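You operate a simulated robot arm through the tools that you are given. There is no shell and no other tool. Be economical: measure what you need, move in short steps, check, and stop when the job is done.

You run a simulated robot arm. Do the job below in one go: nothing can be reset, and whatever is moved stays where it is left.

Task
Set the three links as the motor card says.
Fine: switch the board off before you open the cover; shut the cover, then switch the board back on.
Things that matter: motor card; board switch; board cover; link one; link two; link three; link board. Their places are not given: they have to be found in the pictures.

It is judged by the outcome, as a careful person would: the job done as asked, and still so three seconds after it is handed in. It fails if anything else is knocked over, pushed out of place, dropped, spilled or broken.

Robot
A 6-joint arm with a two-finger parallel gripper, fixed in place. Base frame: the origin is at the foot of the arm, x ahead of it, y to its left, z up. Readings come in cm, rad, newtons and seconds.
With the tool pointing down near the work surface it reaches from about 24 to 66 cm from the base axis. Its first joint turns from -1.152 to 1.152 rad. Payload 2.9 kg.
Tool frame: the origin (TCP) lies between the finger pads and is the grasp point; the fingertips stand 3 cm ahead of it; z points along the fingers, y is the line along which they close. The gripper opens to 11 cm. The fingers are 2 cm wide and 1 cm thick; the gripper's body (4.8 by 11.2 cm) begins 5.5 cm behind the TCP.
Orientation is that of the tool frame in the base frame, as a unit quaternion [w, x, y, z]. With the fingers straight down and closing along the base's y, the tool's x points along the base's -x, its y along +y and its z along -z.

Tools
- The arm moves only by the tool send_rows. Its argument "series" is a list of rows, each a list of 7 numbers: the shift along the base's x, y, z in units of 100 mm (1.0 is 100 mm), then the turn, a rotation vector about the base's x, y, z in units of 60 degrees (1.0 is 60 degrees), then the closure, from 0 (fully open) to 1 (shut). In form: [[dx, dy, dz, wx, wy, wz, jaw], ...]. A call has 1 to 20 rows; each row is the pose to reach, as a shift and turn from the pose commanded when the call began. A call with a number of a shift or a turn outside -1 to 1 is refused whole. Rows are played at 5 a second. More than 5 cm and 0.15 rad between two rows, or a gripper value outside its range, and nothing of the call is played. A pose out of reach is approached as far as the arm can. The call stops where the force on the tool passes 70 N (or 10 N more than at its start, if that is more) or the arm is blocked; 0.2 s more then pass. Each finger travels about 10.8 cm/s and halts on what it meets, pressing with about 22 N; the grip force reading is that of the motor and also rises with nothing between the fingers. The clock runs only during rows and for 0.2 s after the last one: add rows that repeat a pose to give the fingers time. It gives the time, the measured TCP pose, the force on the tool (base axes), the opening and the grip force at its end, in the units of the frame above (readings bear some noise).
- Cameras (640 x 400 px; columns grow to the right, rows downward): "scene" is fixed at [8.7, 41.29, 138.46]; the picture's right is [-0.74, -0.67, 0.00], its down [-0.33, 0.37, -0.87] and it looks along [0.58, -0.65, -0.50] (base axes); focal length 301 px, centre (320, 200). "wrist" rides on the gripper at [-3.6, 0, -5.7] in the tool frame; the picture's right is [0.00, -1.00, 0.00], its down [0.97, 0.00, -0.24] and it looks along [0.24, 0.00, 0.97] (tool axes); focal length 218 px, centre (320, 200).
- get_image(camera): a new picture of that camera. No time passes.
- locate(camera, pixels): for up to 12 pixels [column, row] of the newest picture of that camera ("zoom" is the newest enlarged one), the place [x, y, z] in the base frame of the surface seen there, good to about 0.3 cm, but the place of the scene camera against the robot may be out by one fixed shift of up to 2.5 cm in any direction. No time passes.
- enlarge(camera, box): a new picture of the part [left, top, right, bottom] of that camera's present view, enlarged. No time passes.
- job_done(): hands the job in; it is judged then, once.

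Keep the steps short. Do not move on a guess: measure, check each grasp and each placing, and mend mistakes. In all there are 80 turns and 34 pictures (those below and enlarged ones count). Leave the gripper open and the arm clear of the work at the hand-in unless told otherwise, and finish with a single line.

The tools are called after "Emit:" as name(argument=value, ...) on one line, values as JSON. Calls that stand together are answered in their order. send_rows: Moves the arm, as the interface text tells. Its arguments: {"type":"object","properties":{"series":{"type":"array","items":{"type":"array","items":{"type":"number"}}}},"required":["series"]} The other tools are called the same way: get_image (camera) takes a picture; locate (camera, pixels) gives the place of the surface under pixels of a picture; enlarge (camera, box) takes an enlarged picture of a part of a camera's view; job_done () hands the job in.

At the start:

```text
t: 0.0
ee_pos: [42.94, -3.38, 124.98]
orientation: [0.0, 0.001, 1.0, -0.001]
contact_force: [-0.2, 0.5, -0.2]
opening: 11.01
grasp_force: 0.0
```

scene: 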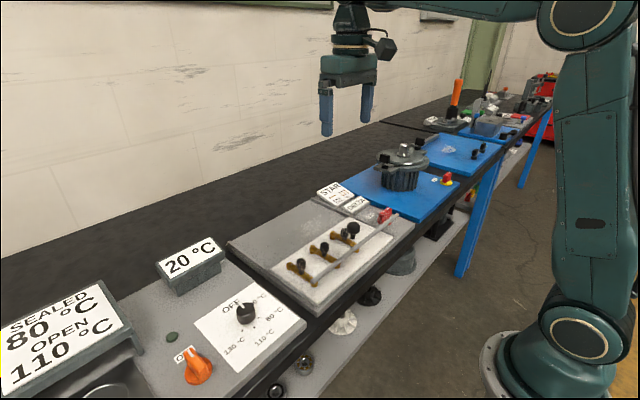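
wrist: 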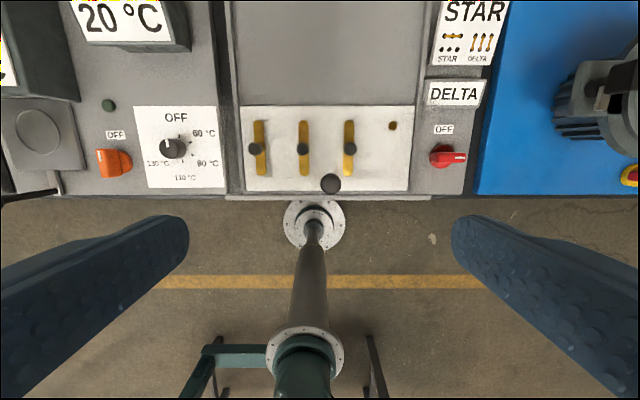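

I see the link board in the middle, with the cards and red switch to its right. I'll enlarge both views to read them.

Emit:
enlarge(camera="wrist", box=[220, 0, 520, 200])

Emit:
enlarge(camera="scene", box=[220, 160, 460, 320])

```text
2.00 times, centred on (370, 100) of wrist
```

zoom: 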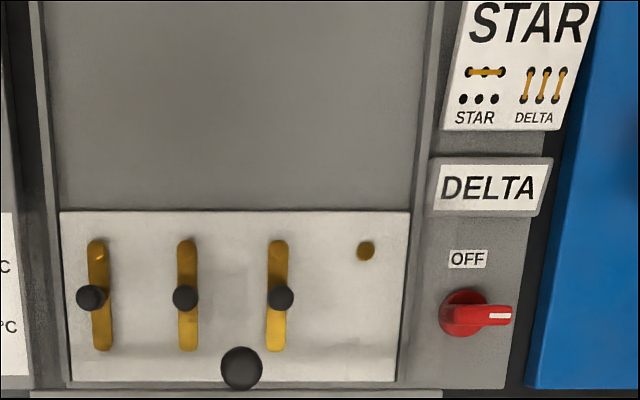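

```text
2.50 times, centred on (340, 240) of scene
```

zoom: 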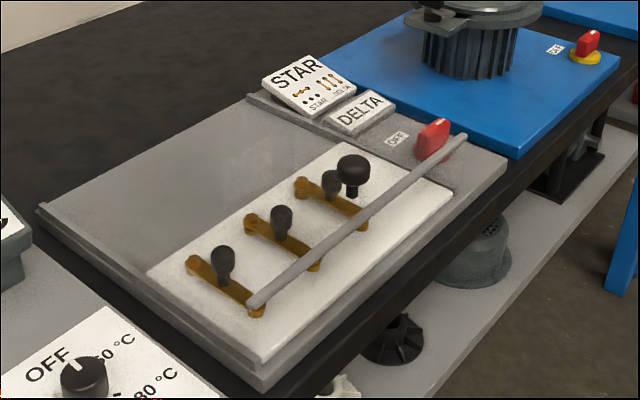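

The big card reads STAR and the links now stand as DELTA. I'll locate the main features and zoom on the card.

Emit:
locate(camera="wrist", pixels=[[255, 149], [303, 149], [350, 149], [330, 184], [393, 126], [448, 156], [462, 157], [260, 125], [262, 172], [300, 60], [245, 107], [405, 185]])

Emit:
enlarge(camera="wrist", box=[420, 0, 520, 66])

Emit:
enlarge(camera="scene", box=[270, 190, 420, 290])

```text
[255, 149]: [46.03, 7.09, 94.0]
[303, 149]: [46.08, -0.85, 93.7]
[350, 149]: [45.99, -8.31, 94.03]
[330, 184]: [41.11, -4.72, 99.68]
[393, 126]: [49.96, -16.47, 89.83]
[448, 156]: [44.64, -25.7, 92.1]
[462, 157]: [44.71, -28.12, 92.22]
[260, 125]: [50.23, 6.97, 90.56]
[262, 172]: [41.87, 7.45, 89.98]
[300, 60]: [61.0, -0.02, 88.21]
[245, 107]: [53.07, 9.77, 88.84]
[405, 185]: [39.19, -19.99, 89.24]
```

```text
6.06 times, centred on (470, 33) of wrist
```

zoom: 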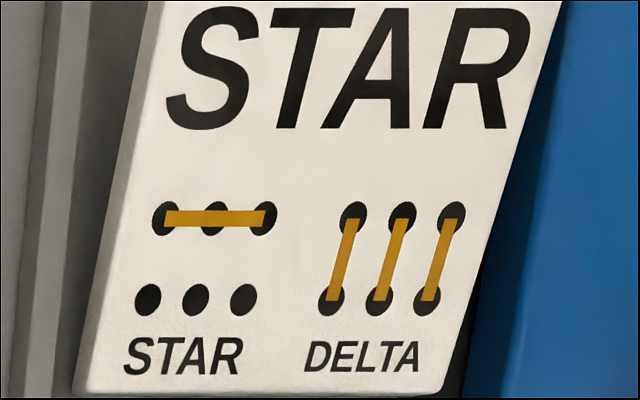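

```text
4.00 times, centred on (345, 240) of scene
```

zoom: 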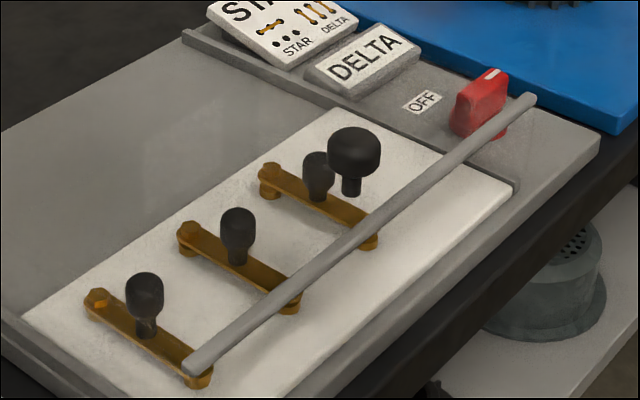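

The card says STAR: a row along the far studs. Now I need to understand the cover (clear sheet, grey bar, black knob). Locating bar and knob in the zoom.

Emit:
locate(camera="zoom", pixels=[[195, 365], [360, 235], [525, 102], [354, 145], [351, 188], [145, 285], [97, 300], [200, 375], [480, 75], [462, 125], [200, 150], [420, 165]])

Emit:
locate(camera="wrist", pixels=[[235, 196], [300, 196], [380, 197], [440, 198], [470, 198], [230, 60], [418, 60], [300, 110], [300, 98], [330, 192]])

```text
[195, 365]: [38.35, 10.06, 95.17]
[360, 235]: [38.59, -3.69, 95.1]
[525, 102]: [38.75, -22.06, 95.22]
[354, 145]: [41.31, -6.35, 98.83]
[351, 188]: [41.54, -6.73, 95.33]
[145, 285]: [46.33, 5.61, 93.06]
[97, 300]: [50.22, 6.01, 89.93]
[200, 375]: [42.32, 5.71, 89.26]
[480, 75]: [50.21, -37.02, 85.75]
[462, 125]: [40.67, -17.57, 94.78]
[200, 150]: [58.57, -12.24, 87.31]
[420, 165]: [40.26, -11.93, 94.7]
```

```text
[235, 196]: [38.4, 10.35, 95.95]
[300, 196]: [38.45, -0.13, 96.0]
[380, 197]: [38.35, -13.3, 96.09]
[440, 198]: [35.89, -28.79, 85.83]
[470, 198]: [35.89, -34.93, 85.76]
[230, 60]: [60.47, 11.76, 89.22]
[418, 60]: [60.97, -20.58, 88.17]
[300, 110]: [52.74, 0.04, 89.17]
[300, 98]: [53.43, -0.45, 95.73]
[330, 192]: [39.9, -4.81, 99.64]
```

Cover looks like a clear sheet at z≈95.7 from x≈38 to 53 with a knob at (41,-4.8,99.7). First the switch: at about (44.6,-26), its handle pointing to -y, OFF label toward +x. I move toward it while turning the wrist -90° about z in steps.

Emit:
send_rows(series=[[0.02, -0.125, -0.05, 0, 0, -0.125, 0], [0.04, -0.25, -0.1, 0, 0, -0.25, 0], [0.06, -0.375, -0.15, 0, 0, -0.375, 0], [0.08, -0.5, -0.2, 0, 0, -0.5, 0], [0.1, -0.625, -0.25, 0, 0, -0.625, 0], [0.12, -0.75, -0.3, 0, 0, -0.75, 0], [0.15, -0.875, -0.35, 0, 0, -0.875, 0], [0.17, -1, -0.4, 0, 0, -1, 0]])

Emit:
send_rows(series=[[0, -0.25, -0.2, 0, 0, -0.125, 0], [0, -0.5, -0.4, 0, 0, -0.25, 0.1], [0, -0.75, -0.6, 0, 0, -0.375, 0.2], [0, -1, -0.8, 0, 0, -0.5, 0.3], [0, -1, -0.8, 0, 0, -0.5, 0.4]])

Emit:
get_image(camera="wrist")

Emit:
get_image(camera="scene")

```text
t: 1.8
ee_pos: [44.65, -13.27, 120.88]
orientation: [-0.001, 0.501, 0.866, -0.001]
contact_force: [-0.2, -0.5, 0.4]
opening: 11.01
grasp_force: 0.0
```

```text
t: 3.0
ee_pos: [44.55, -23.33, 112.87]
orientation: [-0.001, 0.707, 0.707, 0.0]
contact_force: [-0.6, 0.1, 0.3]
opening: 6.58
grasp_force: 0.1
```

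```text
27 pictures are left
```

wrist: 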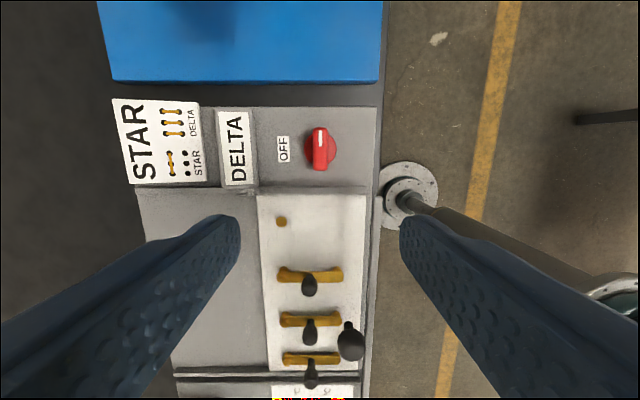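

```text
26 pictures are left
```

scene: 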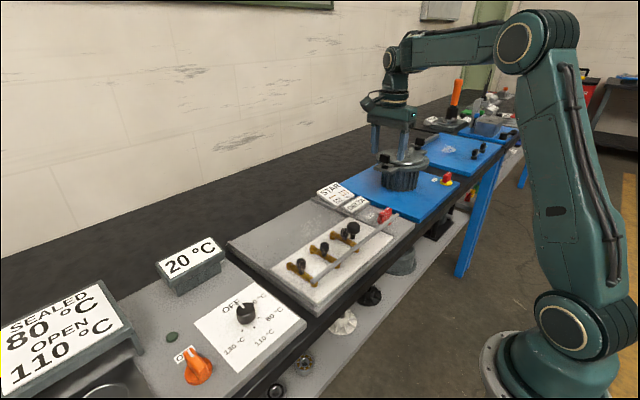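

Now the switch is clear at (321,148). I measure it and its surroundings.

Emit:
locate(camera="wrist", pixels=[[322, 132], [322, 148], [322, 165], [331, 148], [335, 148], [308, 140], [284, 149], [350, 125], [236, 148], [346, 345], [357, 160], [320, 100]])

Emit:
enlarge(camera="wrist", box=[230, 90, 390, 190])

```text
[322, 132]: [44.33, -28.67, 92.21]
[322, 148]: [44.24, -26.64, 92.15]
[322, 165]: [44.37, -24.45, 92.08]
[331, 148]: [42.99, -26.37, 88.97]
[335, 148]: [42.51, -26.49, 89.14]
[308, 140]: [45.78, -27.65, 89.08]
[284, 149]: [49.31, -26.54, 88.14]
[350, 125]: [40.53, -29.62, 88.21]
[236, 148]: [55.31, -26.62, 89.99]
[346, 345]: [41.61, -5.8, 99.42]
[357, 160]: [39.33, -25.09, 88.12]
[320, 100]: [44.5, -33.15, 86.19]
```

```text
4.00 times, centred on (310, 140) of wrist
```

zoom: 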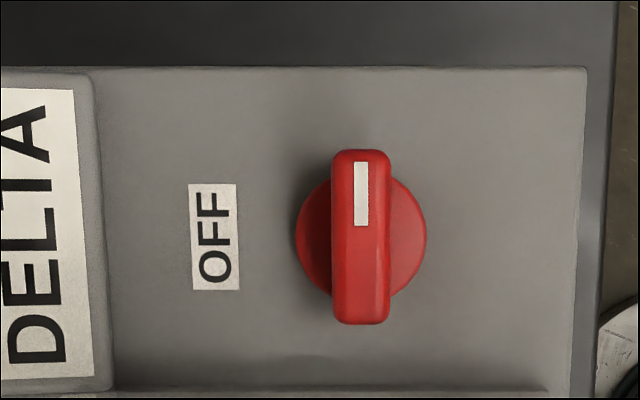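

The handle bar is centred at about (44.3,-26.5), z 89–92.2, thin in x. I'll come down over it with fingers either side in x.

Emit:
send_rows(series=[[-0.02, -0.15, -0.3, 0, 0, 0, 0.5], [-0.02, -0.31, -0.6, 0, 0, 0, 0.55], [-0.02, -0.31, -1, 0, 0, 0, 0.55]])

Emit:
send_rows(series=[[0, 0, -0.4, 0, 0, 0, 0.55], [0, 0, -0.75, 0, 0, 0, 0.55], [0, 0, -0.9, 0, 0, 0, 0.55], [0, 0, -1.0, 0, 0, 0, 0.55], [0, 0, -1.0, 0, 0, 0, 0.55]])

Emit:
get_image(camera="wrist")

```text
t: 3.8
ee_pos: [44.39, -26.4, 102.94]
orientation: [-0.001, 0.707, 0.707, 0.0]
contact_force: [0.9, 0.8, 0.1]
opening: 4.97
grasp_force: 0.0
```

```text
t: 5.0
ee_pos: [44.32, -26.55, 92.94]
orientation: [0.0, 0.706, 0.708, -0.001]
contact_force: [0.3, -0.1, 0.6]
opening: 4.97
grasp_force: 0.0
```

```text
24 pictures are left
```

wrist: 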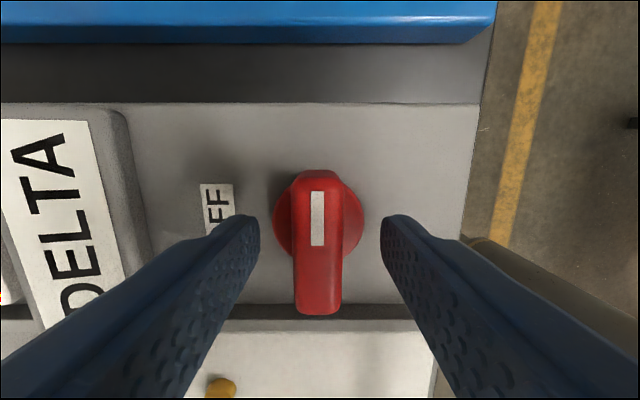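

Fingers straddle the handle well. Closing.

Emit:
send_rows(series=[[0, 0, 0, 0, 0, 0, 0.75], [0, 0, 0, 0, 0, 0, 0.9], [0, 0, 0, 0, 0, 0, 0.95], [0, 0, 0, 0, 0, 0, 0.95]])

```text
t: 6.0
ee_pos: [44.52, -26.5, 92.9]
orientation: [0.0, 0.707, 0.707, 0.001]
contact_force: [8.7, -0.5, -5.8]
opening: 1.78
grasp_force: 44.6
```

Gripped at 1.78 cm. Turning +z (handle toward +x, OFF) by about 50° and then the remainder.

Emit:
send_rows(series=[[0, 0, 0, 0, 0, 0.13, 0.95], [0, 0, 0, 0, 0, 0.26, 0.95], [0, 0, 0, 0, 0, 0.39, 0.95], [0, 0, 0, 0, 0, 0.52, 0.95], [0, 0, 0, 0, 0, 0.65, 0.95], [0, 0, 0, 0, 0, 0.78, 0.95]])

Emit:
get_image(camera="wrist")

```text
t: 7.4
ee_pos: [44.5, -26.44, 92.85]
orientation: [0.0, 0.366, 0.931, -0.001]
contact_force: [14.0, -0.6, -5.4]
opening: 1.77
grasp_force: 45.3
```

```text
23 pictures are left
```

wrist: 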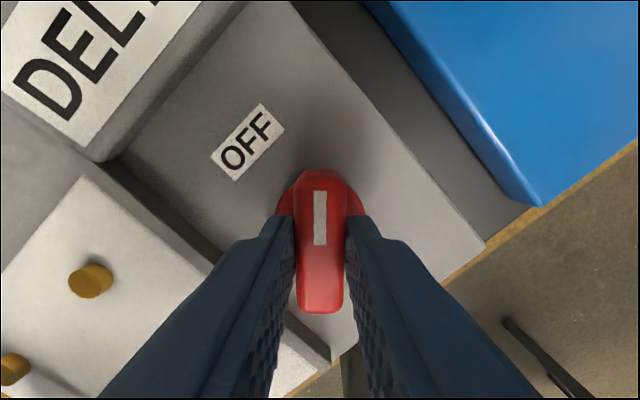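

The handle turns with the gripper. Turning the remaining ~43°.

Emit:
send_rows(series=[[0, 0, 0, 0, 0, 0.13, 0.95], [0, 0, 0, 0, 0, 0.26, 0.95], [0, 0, 0, 0, 0, 0.39, 0.95], [0, 0, 0, 0, 0, 0.52, 0.95], [0, 0, 0, 0, 0, 0.62, 0.95], [0, 0, 0, 0, 0, 0.72, 0.95], [0, 0, 0, 0, 0, 0.72, 0.95]])

Emit:
send_rows(series=[[0, 0, 0, 0, 0, 0, 0.75], [0, 0, 0, 0, 0, 0, 0.6], [0, 0, 0, 0, 0, 0, 0.6], [0, 0, 0.3, 0, 0, 0, 0.6], [0, 0, 0.7, 0, 0, 0, 0.6], [0, 0, 1, 0, 0, 0, 0.6]])

Emit:
get_image(camera="wrist")

```text
t: 9.0
ee_pos: [44.37, -26.59, 92.95]
orientation: [0.0, -0.001, 1.0, -0.001]
contact_force: [7.3, -0.3, -6.0]
opening: 1.77
grasp_force: 45.4
```

```text
t: 10.4
ee_pos: [44.28, -26.57, 102.93]
orientation: [-0.001, -0.001, 1.0, -0.001]
contact_force: [0.2, 0.1, -0.5]
opening: 4.39
grasp_force: 0.0
```

```text
22 pictures are left
```

wrist: 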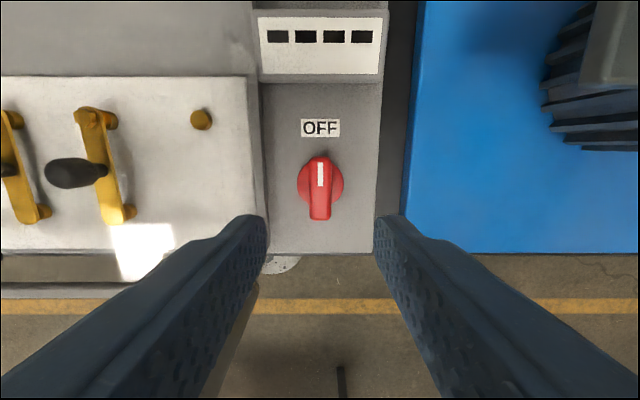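

Switch now points to OFF and the display shows dashes. Next I go over the cover knob for a close look.

Emit:
send_rows(series=[[0, 0.3, 0.2, 0, 0, 0, 0.6], [-0.1, 0.65, 0.4, 0, 0, 0, 0.6], [-0.2, 1, 0.6, 0, 0, 0, 0.6]])

Emit:
send_rows(series=[[0, 0.4, 0, 0, 0, 0, 0.5], [0, 0.8, 0, 0, 0, 0, 0.5], [0, 1, 0, 0, 0, 0, 0.5]])

Emit:
get_image(camera="wrist")

Emit:
enlarge(camera="scene", box=[220, 180, 430, 320])

```text
t: 11.2
ee_pos: [42.42, -16.58, 109.02]
orientation: [0.0, 0.0, 1.0, -0.002]
contact_force: [0.6, -0.3, -0.4]
opening: 4.39
grasp_force: 0.2
```

```text
t: 12.0
ee_pos: [42.31, -6.51, 108.85]
orientation: [-0.001, -0.001, 1.0, -0.001]
contact_force: [1.3, 0.7, 0.2]
opening: 5.5
grasp_force: 0.0
```

```text
21 pictures are left
```

wrist: 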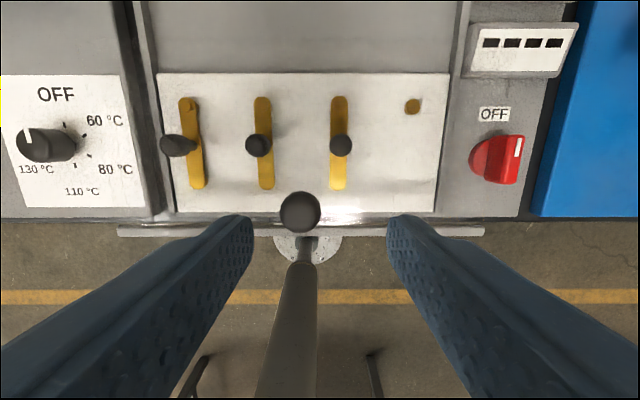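

```text
2.86 times, centred on (325, 250) of scene
```

zoom: 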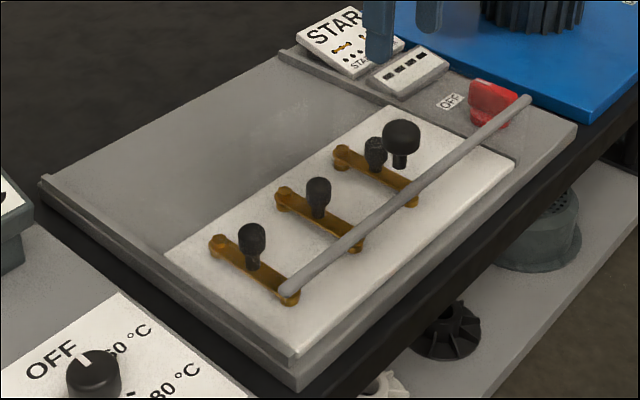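

Measuring the knob, bar ends and rails.

Emit:
locate(camera="wrist", pixels=[[300, 212], [122, 232], [478, 232], [143, 60], [152, 60], [462, 60], [150, 150], [445, 150], [280, 212], [320, 212], [340, 217], [300, 60]])

```text
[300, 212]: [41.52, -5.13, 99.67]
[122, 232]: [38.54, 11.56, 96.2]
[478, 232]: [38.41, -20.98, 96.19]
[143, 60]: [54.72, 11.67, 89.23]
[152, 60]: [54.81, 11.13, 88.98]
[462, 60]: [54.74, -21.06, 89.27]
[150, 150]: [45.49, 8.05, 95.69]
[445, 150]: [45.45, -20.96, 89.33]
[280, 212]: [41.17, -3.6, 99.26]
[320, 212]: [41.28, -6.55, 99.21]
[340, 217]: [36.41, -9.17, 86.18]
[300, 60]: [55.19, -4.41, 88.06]
```

The bar ends line up with rails at y=11.4 and -21 that run back over the empty grey area: a sliding cover, most likely. Knob at (41.3,-5.1), top 99.7. I descend over it with tips staying above the sheet (95.7), and close.

Emit:
send_rows(series=[[-0.1, 0.145, -0.2, 0, 0, 0, 0.5], [-0.1, 0.145, -0.6, 0, 0, 0, 0.5], [-0.1, 0.145, -0.9, 0, 0, 0, 0.5], [-0.1, 0.145, -0.9, 0, 0, 0, 0.7], [-0.1, 0.145, -0.9, 0, 0, 0, 0.85], [-0.1, 0.145, -0.9, 0, 0, 0, 0.85]])

```text
t: 13.4
ee_pos: [41.51, -5.06, 99.84]
orientation: [-0.001, 0.0, 1.0, 0.0]
contact_force: [0.9, 12.0, -2.5]
opening: 3.18
grasp_force: 45.0
```

Knob gripped (3.18 cm). I test a short 2 cm slide toward +x, in small steps.

Emit:
send_rows(series=[[0.05, 0, 0, 0, 0, 0, 0.85], [0.1, 0, 0, 0, 0, 0, 0.85], [0.15, 0, 0, 0, 0, 0, 0.85], [0.2, 0, 0, 0, 0, 0, 0.85]])

Emit:
get_image(camera="wrist")

```text
t: 14.4
ee_pos: [43.5, -4.91, 99.91]
orientation: [-0.001, -0.001, 1.0, -0.001]
contact_force: [-0.2, 12.3, -8.0]
opening: 3.16
grasp_force: 45.2
```

```text
19 pictures are left
```

wrist: 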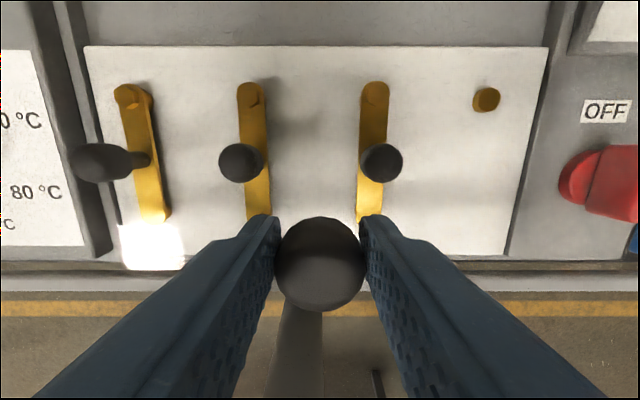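

Little resistance; checking that the bar has moved with it.

Emit:
locate(camera="wrist", pixels=[[200, 283], [150, 283], [520, 283], [520, 267], [320, 265], [375, 88], [250, 88], [130, 92], [486, 98], [382, 162], [242, 162], [368, 210]])

Emit:
get_image(camera="scene")

```text
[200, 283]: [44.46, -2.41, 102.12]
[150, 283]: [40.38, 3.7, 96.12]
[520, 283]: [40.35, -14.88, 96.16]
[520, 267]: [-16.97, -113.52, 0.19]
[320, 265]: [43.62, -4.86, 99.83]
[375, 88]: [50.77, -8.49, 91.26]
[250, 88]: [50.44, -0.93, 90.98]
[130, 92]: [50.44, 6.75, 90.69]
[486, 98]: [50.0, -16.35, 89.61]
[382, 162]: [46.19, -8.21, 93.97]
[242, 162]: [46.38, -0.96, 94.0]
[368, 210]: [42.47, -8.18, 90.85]
```

```text
18 pictures are left
```

scene: 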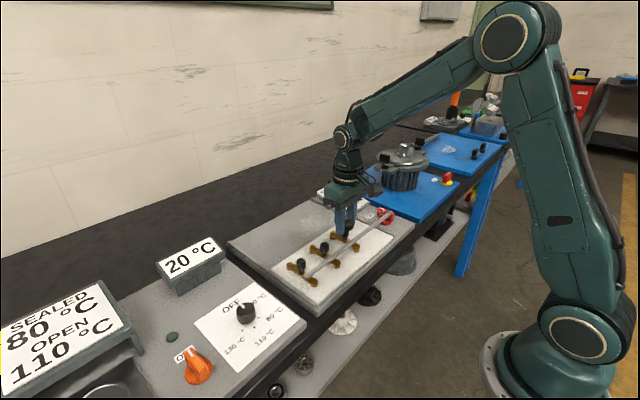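

The bar moved to x=40.4 at the same height: it slides. Sliding on back.

Emit:
send_rows(series=[[0.1, 0, 0, 0, 0, 0, 0.85], [0.25, 0, 0, 0, 0, 0, 0.85], [0.4, 0, 0, 0, 0, 0, 0.85], [0.55, 0, 0, 0, 0, 0, 0.85], [0.7, 0, 0, 0, 0, 0, 0.85], [0.85, 0, 0, 0, 0, 0, 0.85], [1, 0, 0, 0, 0, 0, 0.85]])

Emit:
send_rows(series=[[0.08, 0, 0, 0, 0, 0, 0.85], [0.16, 0, 0, 0, 0, 0, 0.85], [0.24, 0, 0, 0, 0, 0, 0.85], [0.32, 0, 0, 0, 0, 0, 0.85]])

Emit:
get_image(camera="scene")

```text
t: 16.0
ee_pos: [53.51, -4.96, 99.87]
orientation: [-0.001, 0.001, 1.0, -0.001]
contact_force: [-0.7, 7.0, -15.9]
opening: 3.14
grasp_force: 44.9
```

```text
t: 17.0
ee_pos: [56.66, -5.05, 100.04]
orientation: [-0.001, 0.0, 1.0, -0.001]
contact_force: [-0.8, 4.9, -14.2]
opening: 3.15
grasp_force: 45.1
```

```text
17 pictures are left
```

scene: 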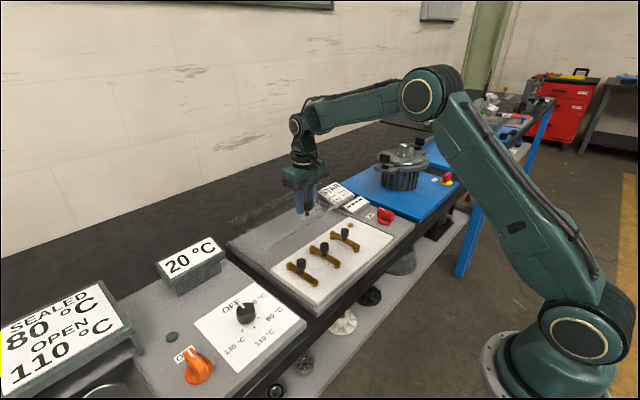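

The bar is at x≈53.5 and the links are clear. I'd like more room, so I try sliding a bit more until it stops.

Emit:
send_rows(series=[[0.05, 0, 0, 0, 0, 0, 0.85], [0.1, 0, 0, 0, 0, 0, 0.85], [0.15, 0, 0, 0, 0, 0, 0.85]])

```text
t: 17.8
ee_pos: [58.13, -5.03, 99.9]
orientation: [-0.003, 0.0, 1.0, -0.001]
contact_force: [-11.7, 4.4, -16.6]
opening: 3.16
grasp_force: 45.0
```

A stop is starting to be felt (−12 N) at x≈58.1. Releasing the knob and rising.

Emit:
send_rows(series=[[0, 0, 0, 0, 0, 0, 0.7], [0, 0, 0, 0, 0, 0, 0.55], [0, 0, 0, 0, 0, 0, 0.5], [0, 0, 0.3, 0, 0, 0, 0.5], [-0.3, -0.1, 0.7, 0, 0, 0, 0.5], [-0.7, -0.2, 0.9, 0, 0, 0, 0.5], [-1, -0.2, 0.9, 0, 0, 0, 0.5]])

Emit:
get_image(camera="wrist")

```text
refused: row 5 steps farther than a row can; nothing moved
```

```text
16 pictures are left
```

wrist: 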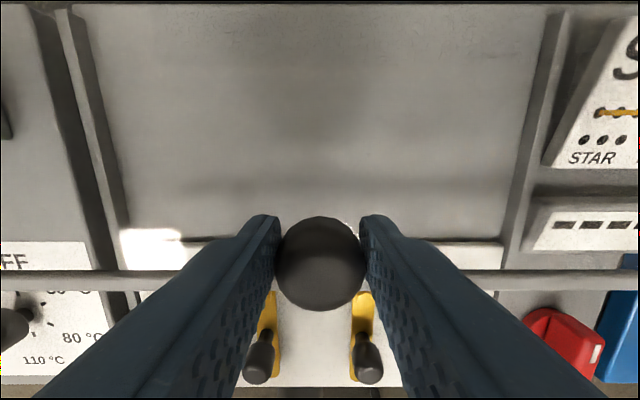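

Refused for a too-long step; same thing with shorter steps.

Emit:
send_rows(series=[[0, 0, 0, 0, 0, 0, 0.7], [0, 0, 0, 0, 0, 0, 0.55], [0, 0, 0, 0, 0, 0, 0.5], [0, 0, 0.3, 0, 0, 0, 0.5], [0, 0, 0.7, 0, 0, 0, 0.5], [-0.3, -0.1, 0.9, 0, 0, 0, 0.5], [-0.65, -0.2, 0.9, 0, 0, 0, 0.5], [-1, -0.2, 0.9, 0, 0, 0, 0.5]])

Emit:
get_image(camera="wrist")

```text
t: 19.6
ee_pos: [48.06, -7.06, 109.1]
orientation: [0.001, 0.0, 1.0, -0.001]
contact_force: [-0.7, -0.6, 0.1]
opening: 5.48
grasp_force: 0.0
```

```text
15 pictures are left
```

wrist: 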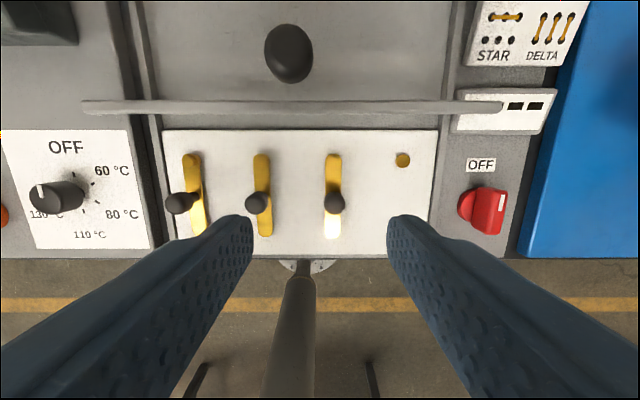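

Cover is open (bar at row 107). Enlarging the links to see how they're fixed.

Emit:
enlarge(camera="wrist", box=[150, 120, 440, 260])

Emit:
enlarge(camera="scene", box=[280, 205, 400, 285])

Emit:
locate(camera="wrist", pixels=[[334, 160], [334, 202], [331, 235], [403, 160], [262, 160], [257, 202], [264, 232], [192, 160], [180, 202], [200, 230], [300, 107], [290, 45]])

```text
2.21 times, centred on (295, 190) of wrist
```

zoom: 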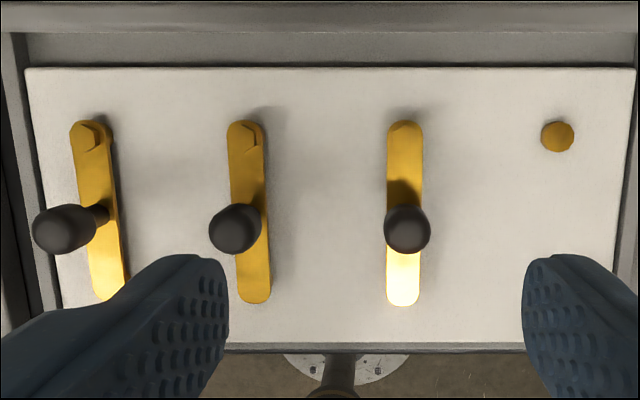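

```text
5.00 times, centred on (340, 245) of scene
```

zoom: 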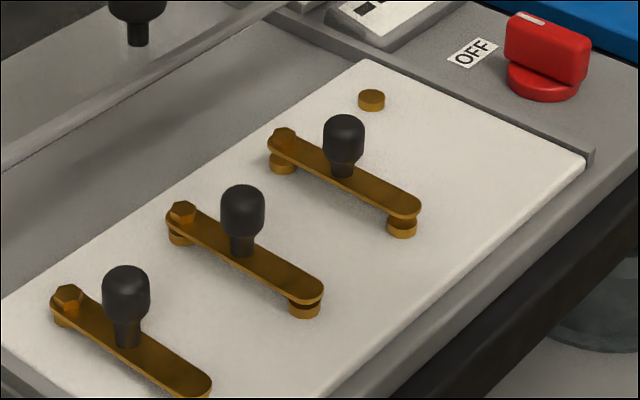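

```text
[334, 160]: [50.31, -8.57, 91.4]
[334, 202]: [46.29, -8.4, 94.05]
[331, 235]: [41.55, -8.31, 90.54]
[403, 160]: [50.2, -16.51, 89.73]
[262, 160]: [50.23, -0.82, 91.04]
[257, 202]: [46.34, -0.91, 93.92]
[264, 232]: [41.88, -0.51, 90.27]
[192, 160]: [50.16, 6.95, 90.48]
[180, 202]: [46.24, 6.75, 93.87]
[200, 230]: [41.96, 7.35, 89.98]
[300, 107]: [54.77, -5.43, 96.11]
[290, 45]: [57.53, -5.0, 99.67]
```

The links pivot on the hex bolts at the far ends, so each must swing a quarter turn, near end going to -y, onto the next far stud (stud 4 at (50.2,-16.5) is free). Starting with link three: handle at (46.3,-8.4), top 94. Going above it with a -30° yaw.

Emit:
send_rows(series=[[-0.05, -0.04, -0.2, 0, 0, -0.125, 0.6], [-0.1, -0.08, -0.4, 0, 0, -0.25, 0.6], [-0.15, -0.12, -0.6, 0, 0, -0.375, 0.6], [-0.176, -0.134, -0.8, 0, 0, -0.5, 0.6], [-0.176, -0.134, -0.95, 0, 0, -0.5, 0.6], [-0.176, -0.134, -0.95, 0, 0, -0.5, 0.6]])

Emit:
get_image(camera="wrist")

```text
t: 21.0
ee_pos: [46.37, -8.29, 99.53]
orientation: [0.0, 0.259, 0.966, 0.0]
contact_force: [0.4, 0.5, -0.1]
opening: 4.43
grasp_force: 0.1
```

```text
12 pictures are left
```

wrist: 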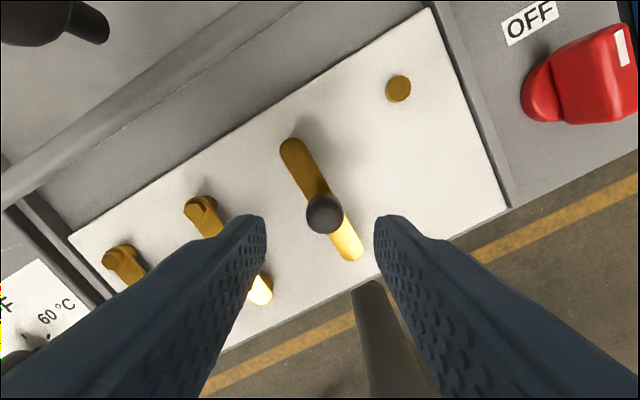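

The handle is centred between the fingers. Descending 4.7 cm and closing.

Emit:
send_rows(series=[[0, 0, -0.25, 0, 0, 0, 0.6], [0, 0, -0.47, 0, 0, 0, 0.6], [0, 0, -0.47, 0, 0, 0, 0.75], [0, 0, -0.47, 0, 0, 0, 0.9], [0, 0, -0.47, 0, 0, 0, 0.95], [0, 0, -0.47, 0, 0, 0, 0.95]])

```text
t: 22.4
ee_pos: [46.3, -8.64, 94.84]
orientation: [-0.001, 0.262, 0.965, -0.002]
contact_force: [-15.5, -25.0, 1.8]
opening: 2.08
grasp_force: 44.5
```

Gripped (2.08 cm), with a small sideways strain; I bias the path slightly and swing it the first half of the arc.

Emit:
send_rows(series=[[-0.01, -0.025, 0, 0, 0, 0, 0.95], [-0.005, -0.0876, 0, 0, 0, 0.1, 0.95], [0.01, -0.1486, 0, 0, 0, 0.2, 0.95], [0.034, -0.2066, 0, 0, 0, 0.3, 0.95], [0.066, -0.26, 0, 0, 0, 0.4, 0.95], [0.107, -0.308, 0, 0, 0, 0.5, 0.95]])

Emit:
get_image(camera="wrist")

```text
t: 23.8
ee_pos: [47.44, -11.35, 94.87]
orientation: [0.0, -0.002, 1.0, -0.001]
contact_force: [2.6, 10.0, -7.2]
opening: 2.09
grasp_force: 45.0
```

```text
11 pictures are left
```

wrist: 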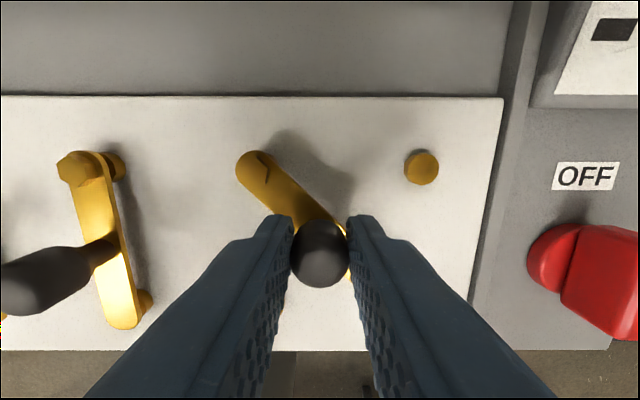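

It pivots as planned (now 45°). Completing the swing.

Emit:
send_rows(series=[[0.048, -0.036, 0, 0, 0, 0.1, 0.95], [0.101, -0.066, 0, 0, 0, 0.2, 0.95], [0.159, -0.088, 0, 0, 0, 0.3, 0.95], [0.22, -0.103, 0, 0, 0, 0.4, 0.95], [0.283, -0.108, 0, 0, 0, 0.5, 0.95], [0.283, -0.108, 0, 0, 0, 0.5, 0.95]])

```text
t: 25.2
ee_pos: [50.09, -12.55, 94.79]
orientation: [-0.002, -0.26, 0.966, 0.001]
contact_force: [-18.6, 13.9, -0.1]
opening: 2.05
grasp_force: 45.2
```

Near 90° with a stop-like force of −19 N. Releasing, rising and checking.

Emit:
send_rows(series=[[0, 0, 0, 0, 0, 0, 0.8], [0, 0, 0, 0, 0, 0, 0.65], [0, 0, 0, 0, 0, 0, 0.65], [0, 0, 0.3, 0, 0, 0, 0.65], [0, 0, 0.6, 0, 0, 0, 0.65], [-0.1, 0.1, 0.9, 0, 0, -0.14, 0.6], [-0.2, 0.3, 1, 0, 0, -0.28, 0.6], [-0.3, 0.55, 1, 0, 0, -0.42, 0.6], [-0.37, 0.8, 1, 0, 0, -0.5, 0.6]])

Emit:
get_image(camera="wrist")

```text
t: 27.2
ee_pos: [46.55, -4.39, 104.73]
orientation: [0.0, 0.001, 1.0, 0.0]
contact_force: [0.7, 0.2, -0.3]
opening: 4.4
grasp_force: 0.2
```

```text
10 pictures are left
```

wrist: 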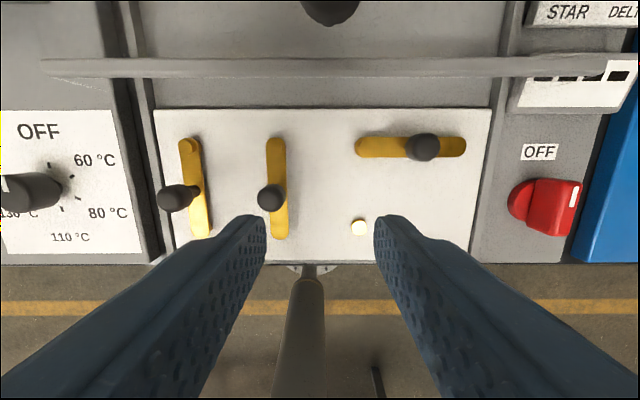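

Link three lies across to stud 4, horizontal. Measuring it and link two's handle.

Emit:
locate(camera="wrist", pixels=[[364, 147], [458, 147], [422, 147], [276, 145], [270, 197], [281, 235], [359, 227], [178, 197], [190, 146]])

```text
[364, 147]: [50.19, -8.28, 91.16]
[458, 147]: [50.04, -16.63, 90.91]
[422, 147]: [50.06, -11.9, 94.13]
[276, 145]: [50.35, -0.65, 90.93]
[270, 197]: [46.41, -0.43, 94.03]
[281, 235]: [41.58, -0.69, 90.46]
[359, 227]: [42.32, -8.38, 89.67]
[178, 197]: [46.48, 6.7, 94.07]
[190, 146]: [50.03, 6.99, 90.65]
```

Link three spans studs 3–4 correctly. Now link two, handle ≈(46.3,-0.8): approach with -30° yaw, descend, close.

Emit:
send_rows(series=[[-0.02, 0.12, 0, 0, 0, -0.125, 0.6], [-0.02, 0.24, 0, 0, 0, -0.25, 0.6], [-0.025, 0.354, 0, 0, 0, -0.375, 0.6], [-0.025, 0.354, -0.2, 0, 0, -0.5, 0.6], [-0.025, 0.354, -0.5, 0, 0, -0.5, 0.6], [-0.025, 0.354, -0.8, 0, 0, -0.5, 0.6], [-0.025, 0.354, -0.99, 0, 0, -0.5, 0.6], [-0.025, 0.354, -0.99, 0, 0, -0.5, 0.75], [-0.025, 0.354, -0.99, 0, 0, -0.5, 0.9], [-0.025, 0.354, -0.99, 0, 0, -0.5, 0.95], [-0.025, 0.354, -0.99, 0, 0, -0.5, 0.95]])

```text
t: 29.6
ee_pos: [46.43, -1.04, 94.84]
orientation: [0.0, 0.259, 0.966, 0.0]
contact_force: [3.2, -0.4, -4.9]
opening: 2.11
grasp_force: 44.9
```

Clean grip on link two (2.11 cm, little strain). Swinging the first half.

Emit:
send_rows(series=[[0.005, -0.063, 0, 0, 0, 0.1, 0.95], [0.02, -0.124, 0, 0, 0, 0.2, 0.95], [0.044, -0.182, 0, 0, 0, 0.3, 0.95], [0.076, -0.235, 0, 0, 0, 0.4, 0.95], [0.117, -0.283, 0, 0, 0, 0.5, 0.95]])

Emit:
send_rows(series=[[0.048, -0.041, 0, 0, 0, 0.1, 0.95], [0.101, -0.074, 0, 0, 0, 0.2, 0.95], [0.159, -0.098, 0, 0, 0, 0.3, 0.95], [0.215, -0.112, 0, 0, 0, 0.4, 0.95], [0.272, -0.117, 0, 0, 0, 0.5, 0.95], [0.272, -0.117, 0, 0, 0, 0.5, 0.95]])

```text
t: 30.8
ee_pos: [47.58, -3.66, 94.78]
orientation: [0.001, -0.003, 1.0, 0.0]
contact_force: [17.4, 20.0, -8.5]
opening: 2.05
grasp_force: 45.3
```

```text
t: 32.2
ee_pos: [50.02, -4.38, 94.89]
orientation: [-0.001, -0.265, 0.964, 0.002]
contact_force: [-18.9, 35.4, 12.4]
opening: 2.09
grasp_force: 45.3
```

Link two's handle reached (50.0,-4.4). Releasing, rising and moving toward link one.

Emit:
send_rows(series=[[0, 0.03, 0, 0, 0, 0, 0.85], [0, 0.03, 0, 0, 0, 0, 0.65], [0, 0.03, 0, 0, 0, 0, 0.65], [0, 0.03, 0.3, 0, 0, 0, 0.65], [0, 0.03, 0.6, 0, 0, 0, 0.65], [-0.1, 0.13, 0.9, 0, 0, -0.14, 0.6], [-0.2, 0.3, 1, 0, 0, -0.28, 0.6], [-0.3, 0.55, 1, 0, 0, -0.42, 0.6], [-0.37, 0.8, 1, 0, 0, -0.5, 0.6]])

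Emit:
get_image(camera="wrist")

Emit:
locate(camera="wrist", pixels=[[350, 197], [190, 197], [260, 197], [275, 147], [340, 147], [365, 147]])

```text
t: 34.2
ee_pos: [46.44, 3.0, 104.87]
orientation: [-0.001, 0.002, 1.0, -0.001]
contact_force: [-0.3, 1.0, -1.1]
opening: 4.42
grasp_force: 0.1
```

```text
9 pictures are left
```

wrist: 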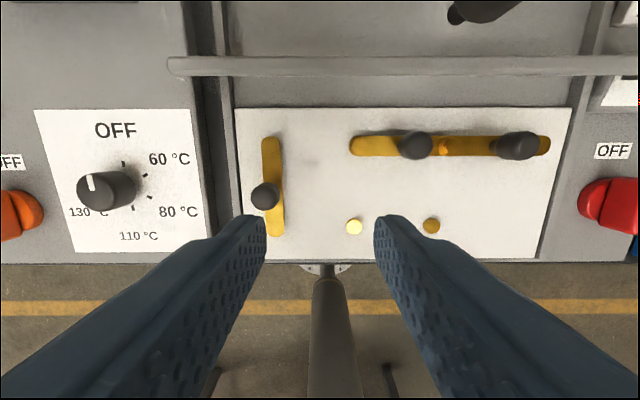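

```text
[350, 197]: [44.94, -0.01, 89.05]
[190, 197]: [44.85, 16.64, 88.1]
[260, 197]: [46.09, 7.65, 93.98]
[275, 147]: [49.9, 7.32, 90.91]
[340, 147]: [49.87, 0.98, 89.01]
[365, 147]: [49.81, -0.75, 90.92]
```

Link two is across. Link one's handle ≈(46.35,6.9). Same approach.

Emit:
send_rows(series=[[-0.01, 0.13, 0, 0, 0, -0.125, 0.6], [-0.01, 0.26, 0, 0, 0, -0.25, 0.6], [-0.01, 0.39, 0, 0, 0, -0.375, 0.6], [-0.01, 0.39, -0.2, 0, 0, -0.5, 0.6], [-0.01, 0.39, -0.5, 0, 0, -0.5, 0.6], [-0.01, 0.39, -0.8, 0, 0, -0.5, 0.6], [-0.01, 0.39, -1, 0, 0, -0.5, 0.6], [-0.01, 0.39, -1, 0, 0, -0.5, 0.75], [-0.01, 0.39, -1, 0, 0, -0.5, 0.9], [-0.01, 0.39, -1, 0, 0, -0.5, 0.95], [-0.01, 0.39, -1, 0, 0, -0.5, 0.95]])

```text
t: 36.6
ee_pos: [46.51, 6.89, 94.87]
orientation: [0.001, 0.259, 0.966, 0.0]
contact_force: [5.8, 2.0, -4.1]
opening: 2.09
grasp_force: 44.9
```

Good grip on link one. Swinging the same arc.

Emit:
send_rows(series=[[0.005, -0.063, 0, 0, 0, 0.1, 0.95], [0.02, -0.124, 0, 0, 0, 0.2, 0.95], [0.044, -0.182, 0, 0, 0, 0.3, 0.95], [0.074, -0.233, 0, 0, 0, 0.4, 0.95], [0.114, -0.279, 0, 0, 0, 0.5, 0.95]])

Emit:
send_rows(series=[[0.048, -0.04, 0, 0, 0, 0.1, 0.95], [0.101, -0.072, 0, 0, 0, 0.2, 0.95], [0.157, -0.094, 0, 0, 0, 0.3, 0.95], [0.212, -0.106, 0, 0, 0, 0.4, 0.95], [0.266, -0.108, 0, 0, 0, 0.5, 0.95], [0.266, -0.108, 0, 0, 0, 0.5, 0.95]])

```text
t: 37.8
ee_pos: [47.73, 4.35, 94.82]
orientation: [0.002, -0.003, 1.0, 0.001]
contact_force: [21.1, 23.1, -5.6]
opening: 2.05
grasp_force: 45.6
```

```text
t: 39.2
ee_pos: [49.97, 3.51, 94.78]
orientation: [-0.002, -0.266, 0.964, 0.002]
contact_force: [-12.2, 33.8, 12.0]
opening: 2.07
grasp_force: 44.8
```

Handle one at about x=50.0. Releasing and rising, then viewing all three.

Emit:
send_rows(series=[[0, 0.03, 0, 0, 0, 0, 0.85], [0, 0.03, 0, 0, 0, 0, 0.65], [0, 0.03, 0, 0, 0, 0, 0.65], [0, 0.03, 0.3, 0, 0, 0, 0.65], [0, 0.03, 0.6, 0, 0, 0, 0.65], [-0.05, -0.1, 0.9, 0, 0, -0.14, 0.6], [-0.1, -0.3, 1, 0, 0, -0.28, 0.6], [-0.15, -0.6, 1, 0, 0, -0.42, 0.6], [-0.2, -0.9, 1, 0, 0, -0.5, 0.6]])

Emit:
enlarge(camera="wrist", box=[130, 80, 490, 305])

```text
t: 41.2
ee_pos: [48.19, -5.8, 104.94]
orientation: [0.001, 0.001, 1.0, -0.001]
contact_force: [-0.3, 0.1, -0.5]
opening: 4.42
grasp_force: 0.1
```

```text
1.78 times, centred on (310, 192) of wrist
```

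zoom: 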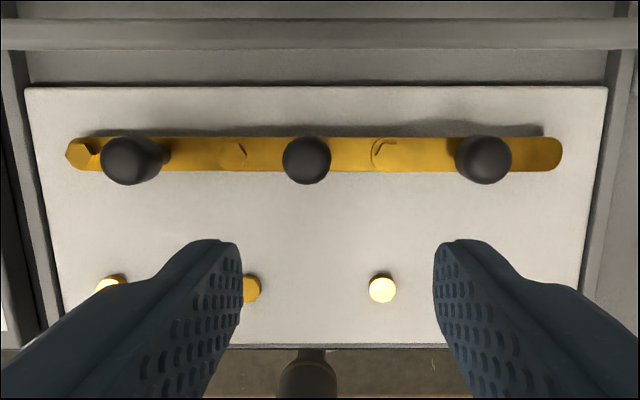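

All three links lie in one straight row over the far studs: STAR. Now back to the cover knob at (58,-5): up, over, down, close.

Emit:
send_rows(series=[[0, 0.04, 0.3, 0, 0, 0, 0.5], [0.35, 0.08, 0.3, 0, 0, 0, 0.5], [0.7, 0.08, 0.3, 0, 0, 0, 0.5], [0.98, 0.08, 0.3, 0, 0, 0, 0.5], [0.98, 0.08, 0, 0, 0, 0, 0.5], [0.98, 0.08, -0.3, 0, 0, 0, 0.5], [0.98, 0.08, -0.5, 0, 0, 0, 0.5], [0.98, 0.08, -0.5, 0, 0, 0, 0.7], [0.98, 0.08, -0.5, 0, 0, 0, 0.85], [0.98, 0.08, -0.5, 0, 0, 0, 0.85]])

```text
t: 43.4
ee_pos: [58.04, -4.98, 99.74]
orientation: [0.0, -0.001, 1.0, -0.001]
contact_force: [-0.4, 9.6, -1.2]
opening: 3.14
grasp_force: 44.3
```

Knob gripped. Sliding the cover shut toward -x; it started at TCP x≈41.5.

Emit:
send_rows(series=[[-0.1, 0, 0, 0, 0, 0, 0.85], [-0.25, 0, 0, 0, 0, 0, 0.85], [-0.4, 0, 0, 0, 0, 0, 0.85], [-0.55, 0, 0, 0, 0, 0, 0.85], [-0.7, 0, 0, 0, 0, 0, 0.85], [-0.85, 0, 0, 0, 0, 0, 0.85], [-1, 0, 0, 0, 0, 0, 0.85]])

Emit:
send_rows(series=[[-0.15, 0, 0, 0, 0, 0, 0.85], [-0.3, 0, 0, 0, 0, 0, 0.85], [-0.45, 0, 0, 0, 0, 0, 0.85], [-0.55, 0, 0, 0, 0, 0, 0.85], [-0.61, 0, 0, 0, 0, 0, 0.85], [-0.65, 0, 0, 0, 0, 0, 0.85], [-0.68, 0, 0, 0, 0, 0, 0.85]])

```text
t: 45.0
ee_pos: [47.9, -5.02, 99.78]
orientation: [-0.001, -0.001, 1.0, 0.0]
contact_force: [0.8, 21.7, -11.5]
opening: 3.15
grasp_force: 44.8
```

```text
t: 46.6
ee_pos: [41.51, -5.0, 99.78]
orientation: [0.002, -0.002, 1.0, 0.0]
contact_force: [22.5, 24.5, -30.2]
opening: 3.16
grasp_force: 45.1
```

Back at x=41.5 with a firm stop: shut. Releasing, rising and heading toward the switch.

Emit:
send_rows(series=[[0, 0, 0, 0, 0, 0, 0.7], [0, 0, 0, 0, 0, 0, 0.5], [0, 0, 0, 0, 0, 0, 0.5], [0, 0, 0.3, 0, 0, 0, 0.5], [0, 0, 0.6, 0, 0, 0, 0.5], [0.1, -0.3, 0.8, 0, 0, 0, 0.55], [0.2, -0.65, 0.8, 0, 0, 0, 0.55], [0.28, -1, 0.8, 0, 0, 0, 0.55]])

Emit:
get_image(camera="wrist")

Emit:
locate(camera="wrist", pixels=[[100, 243], [200, 243]])

```text
t: 48.4
ee_pos: [43.9, -15.08, 107.82]
orientation: [0.0, 0.0, 1.0, -0.001]
contact_force: [0.4, -0.4, -0.1]
opening: 4.95
grasp_force: 0.0
```

```text
7 pictures are left
```

wrist: 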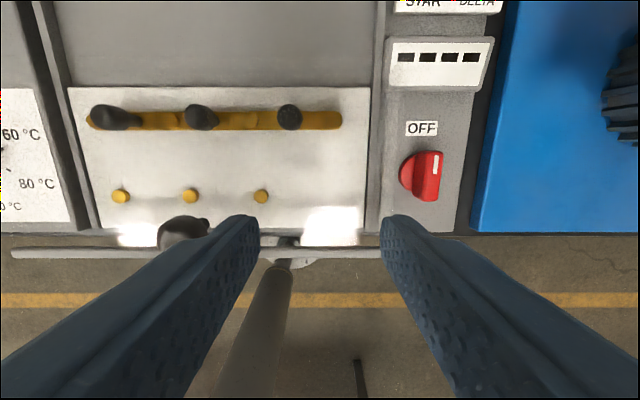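

```text
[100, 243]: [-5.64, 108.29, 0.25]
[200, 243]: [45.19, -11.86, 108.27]
```

The bar shows at row 253; verifying its x and the links, then lining up with the switch.

Emit:
locate(camera="wrist", pixels=[[60, 253], [310, 253], [436, 165], [428, 178], [98, 122], [335, 121]])

Emit:
send_rows(series=[[0.01, -0.4, 0, 0, 0, 0, 0.55], [0.03, -0.8, 0, 0, 0, 0, 0.55], [0.04, -0.98, -0.2, 0, 0, 0, 0.55]])

```text
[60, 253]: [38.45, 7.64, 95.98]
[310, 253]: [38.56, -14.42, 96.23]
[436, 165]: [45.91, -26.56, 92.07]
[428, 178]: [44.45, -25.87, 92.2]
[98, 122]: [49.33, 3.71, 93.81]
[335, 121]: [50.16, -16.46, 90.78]
```

```text
t: 49.2
ee_pos: [44.32, -25.0, 105.77]
orientation: [-0.001, -0.001, 1.0, -0.001]
contact_force: [-0.1, 0.0, -0.2]
opening: 4.94
grasp_force: 0.2
```

Cover fully shut (bar x=38.5 as at the start). Descending on the switch handle and gripping.

Emit:
send_rows(series=[[0, -0.15, -0.3, 0, 0, 0, 0.55], [0, -0.15, -0.7, 0, 0, 0, 0.55], [0, -0.15, -1, 0, 0, 0, 0.55]])

Emit:
send_rows(series=[[0, 0, -0.15, 0, 0, 0, 0.55], [0, 0, -0.29, 0, 0, 0, 0.55], [0, 0, -0.29, 0, 0, 0, 0.75], [0, 0, -0.29, 0, 0, 0, 0.9], [0, 0, -0.29, 0, 0, 0, 0.95], [0, 0, -0.29, 0, 0, 0, 0.95]])

```text
t: 50.0
ee_pos: [44.44, -26.4, 95.75]
orientation: [0.0, 0.001, 1.0, -0.001]
contact_force: [1.3, -0.1, 0.6]
opening: 4.94
grasp_force: 0.0
```

```text
t: 51.4
ee_pos: [44.42, -26.44, 92.79]
orientation: [0.0, 0.0, 1.0, -0.001]
contact_force: [1.7, -8.3, -7.1]
opening: 1.8
grasp_force: 45.0
```

Gripped. Turning back -90° to ON in two parts.

Emit:
send_rows(series=[[0, 0, 0, 0, 0, -0.13, 0.95], [0, 0, 0, 0, 0, -0.26, 0.95], [0, 0, 0, 0, 0, -0.39, 0.95], [0, 0, 0, 0, 0, -0.52, 0.95], [0, 0, 0, 0, 0, -0.65, 0.95], [0, 0, 0, 0, 0, -0.78, 0.95]])

Emit:
send_rows(series=[[0, 0, 0, 0, 0, -0.13, 0.95], [0, 0, 0, 0, 0, -0.26, 0.95], [0, 0, 0, 0, 0, -0.39, 0.95], [0, 0, 0, 0, 0, -0.52, 0.95], [0, 0, 0, 0, 0, -0.62, 0.95], [0, 0, 0, 0, 0, -0.72, 0.95], [0, 0, 0, 0, 0, -0.72, 0.95]])

Emit:
send_rows(series=[[0, 0, 0, 0, 0, 0, 0.75], [0, 0, 0, 0, 0, 0, 0.6], [0, 0, 0, 0, 0, 0, 0.55], [0, 0, 0.3, 0, 0, 0, 0.5], [0, 0, 0.7, 0, 0, 0, 0.4], [0, 0, 1, 0, 0, 0, 0.2]])

Emit:
send_rows(series=[[0, 0.2, 0.4, 0, 0, 0, 0], [0, 0.4, 0.8, 0, 0, 0, 0], [0, 0.5, 1, 0, 0, 0, 0], [0, 0.5, 1, 0, 0, 0, 0]])

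Emit:
get_image(camera="wrist")

Emit:
get_image(camera="scene")

```text
t: 52.8
ee_pos: [44.45, -26.32, 93.09]
orientation: [-0.002, 0.398, 0.917, 0.0]
contact_force: [8.9, -5.7, -21.8]
opening: 1.79
grasp_force: 45.2
```

```text
t: 54.4
ee_pos: [44.38, -26.55, 92.91]
orientation: [-0.001, 0.707, 0.707, -0.001]
contact_force: [16.9, 4.7, -28.0]
opening: 1.76
grasp_force: 45.3
```

```text
t: 55.8
ee_pos: [44.3, -26.55, 102.91]
orientation: [-0.001, 0.707, 0.707, -0.001]
contact_force: [0.3, 0.1, 0.3]
opening: 8.79
grasp_force: 0.1
```

```text
t: 56.8
ee_pos: [44.44, -21.46, 112.94]
orientation: [-0.001, 0.707, 0.707, -0.001]
contact_force: [0.4, -0.7, -0.6]
opening: 10.98
grasp_force: 0.0
```

```text
6 pictures are left
```

wrist: 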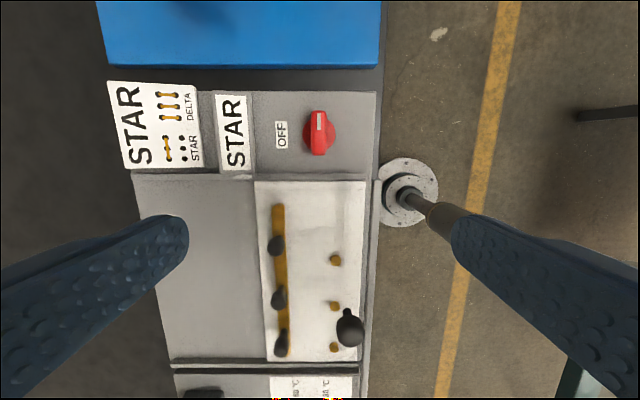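

```text
5 pictures are left
```

scene: 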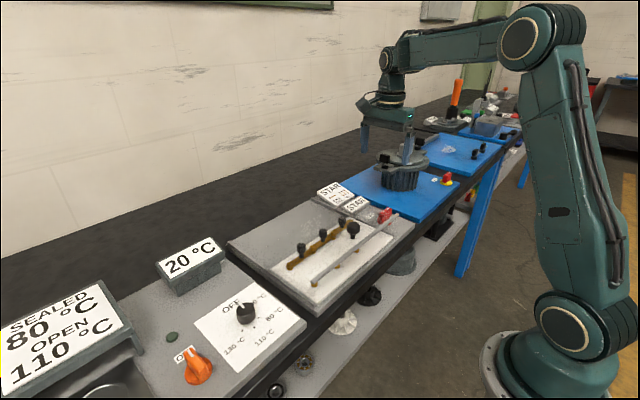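

The display now reads STAR, the switch is on, the cover is shut, the gripper is open and the arm is clear. Handing in.

Emit:
job_done()

```text
The job is handed in.
```

The three links are set to STAR as the motor card says, the cover is shut, the board is switched back on and its display reads STAR.
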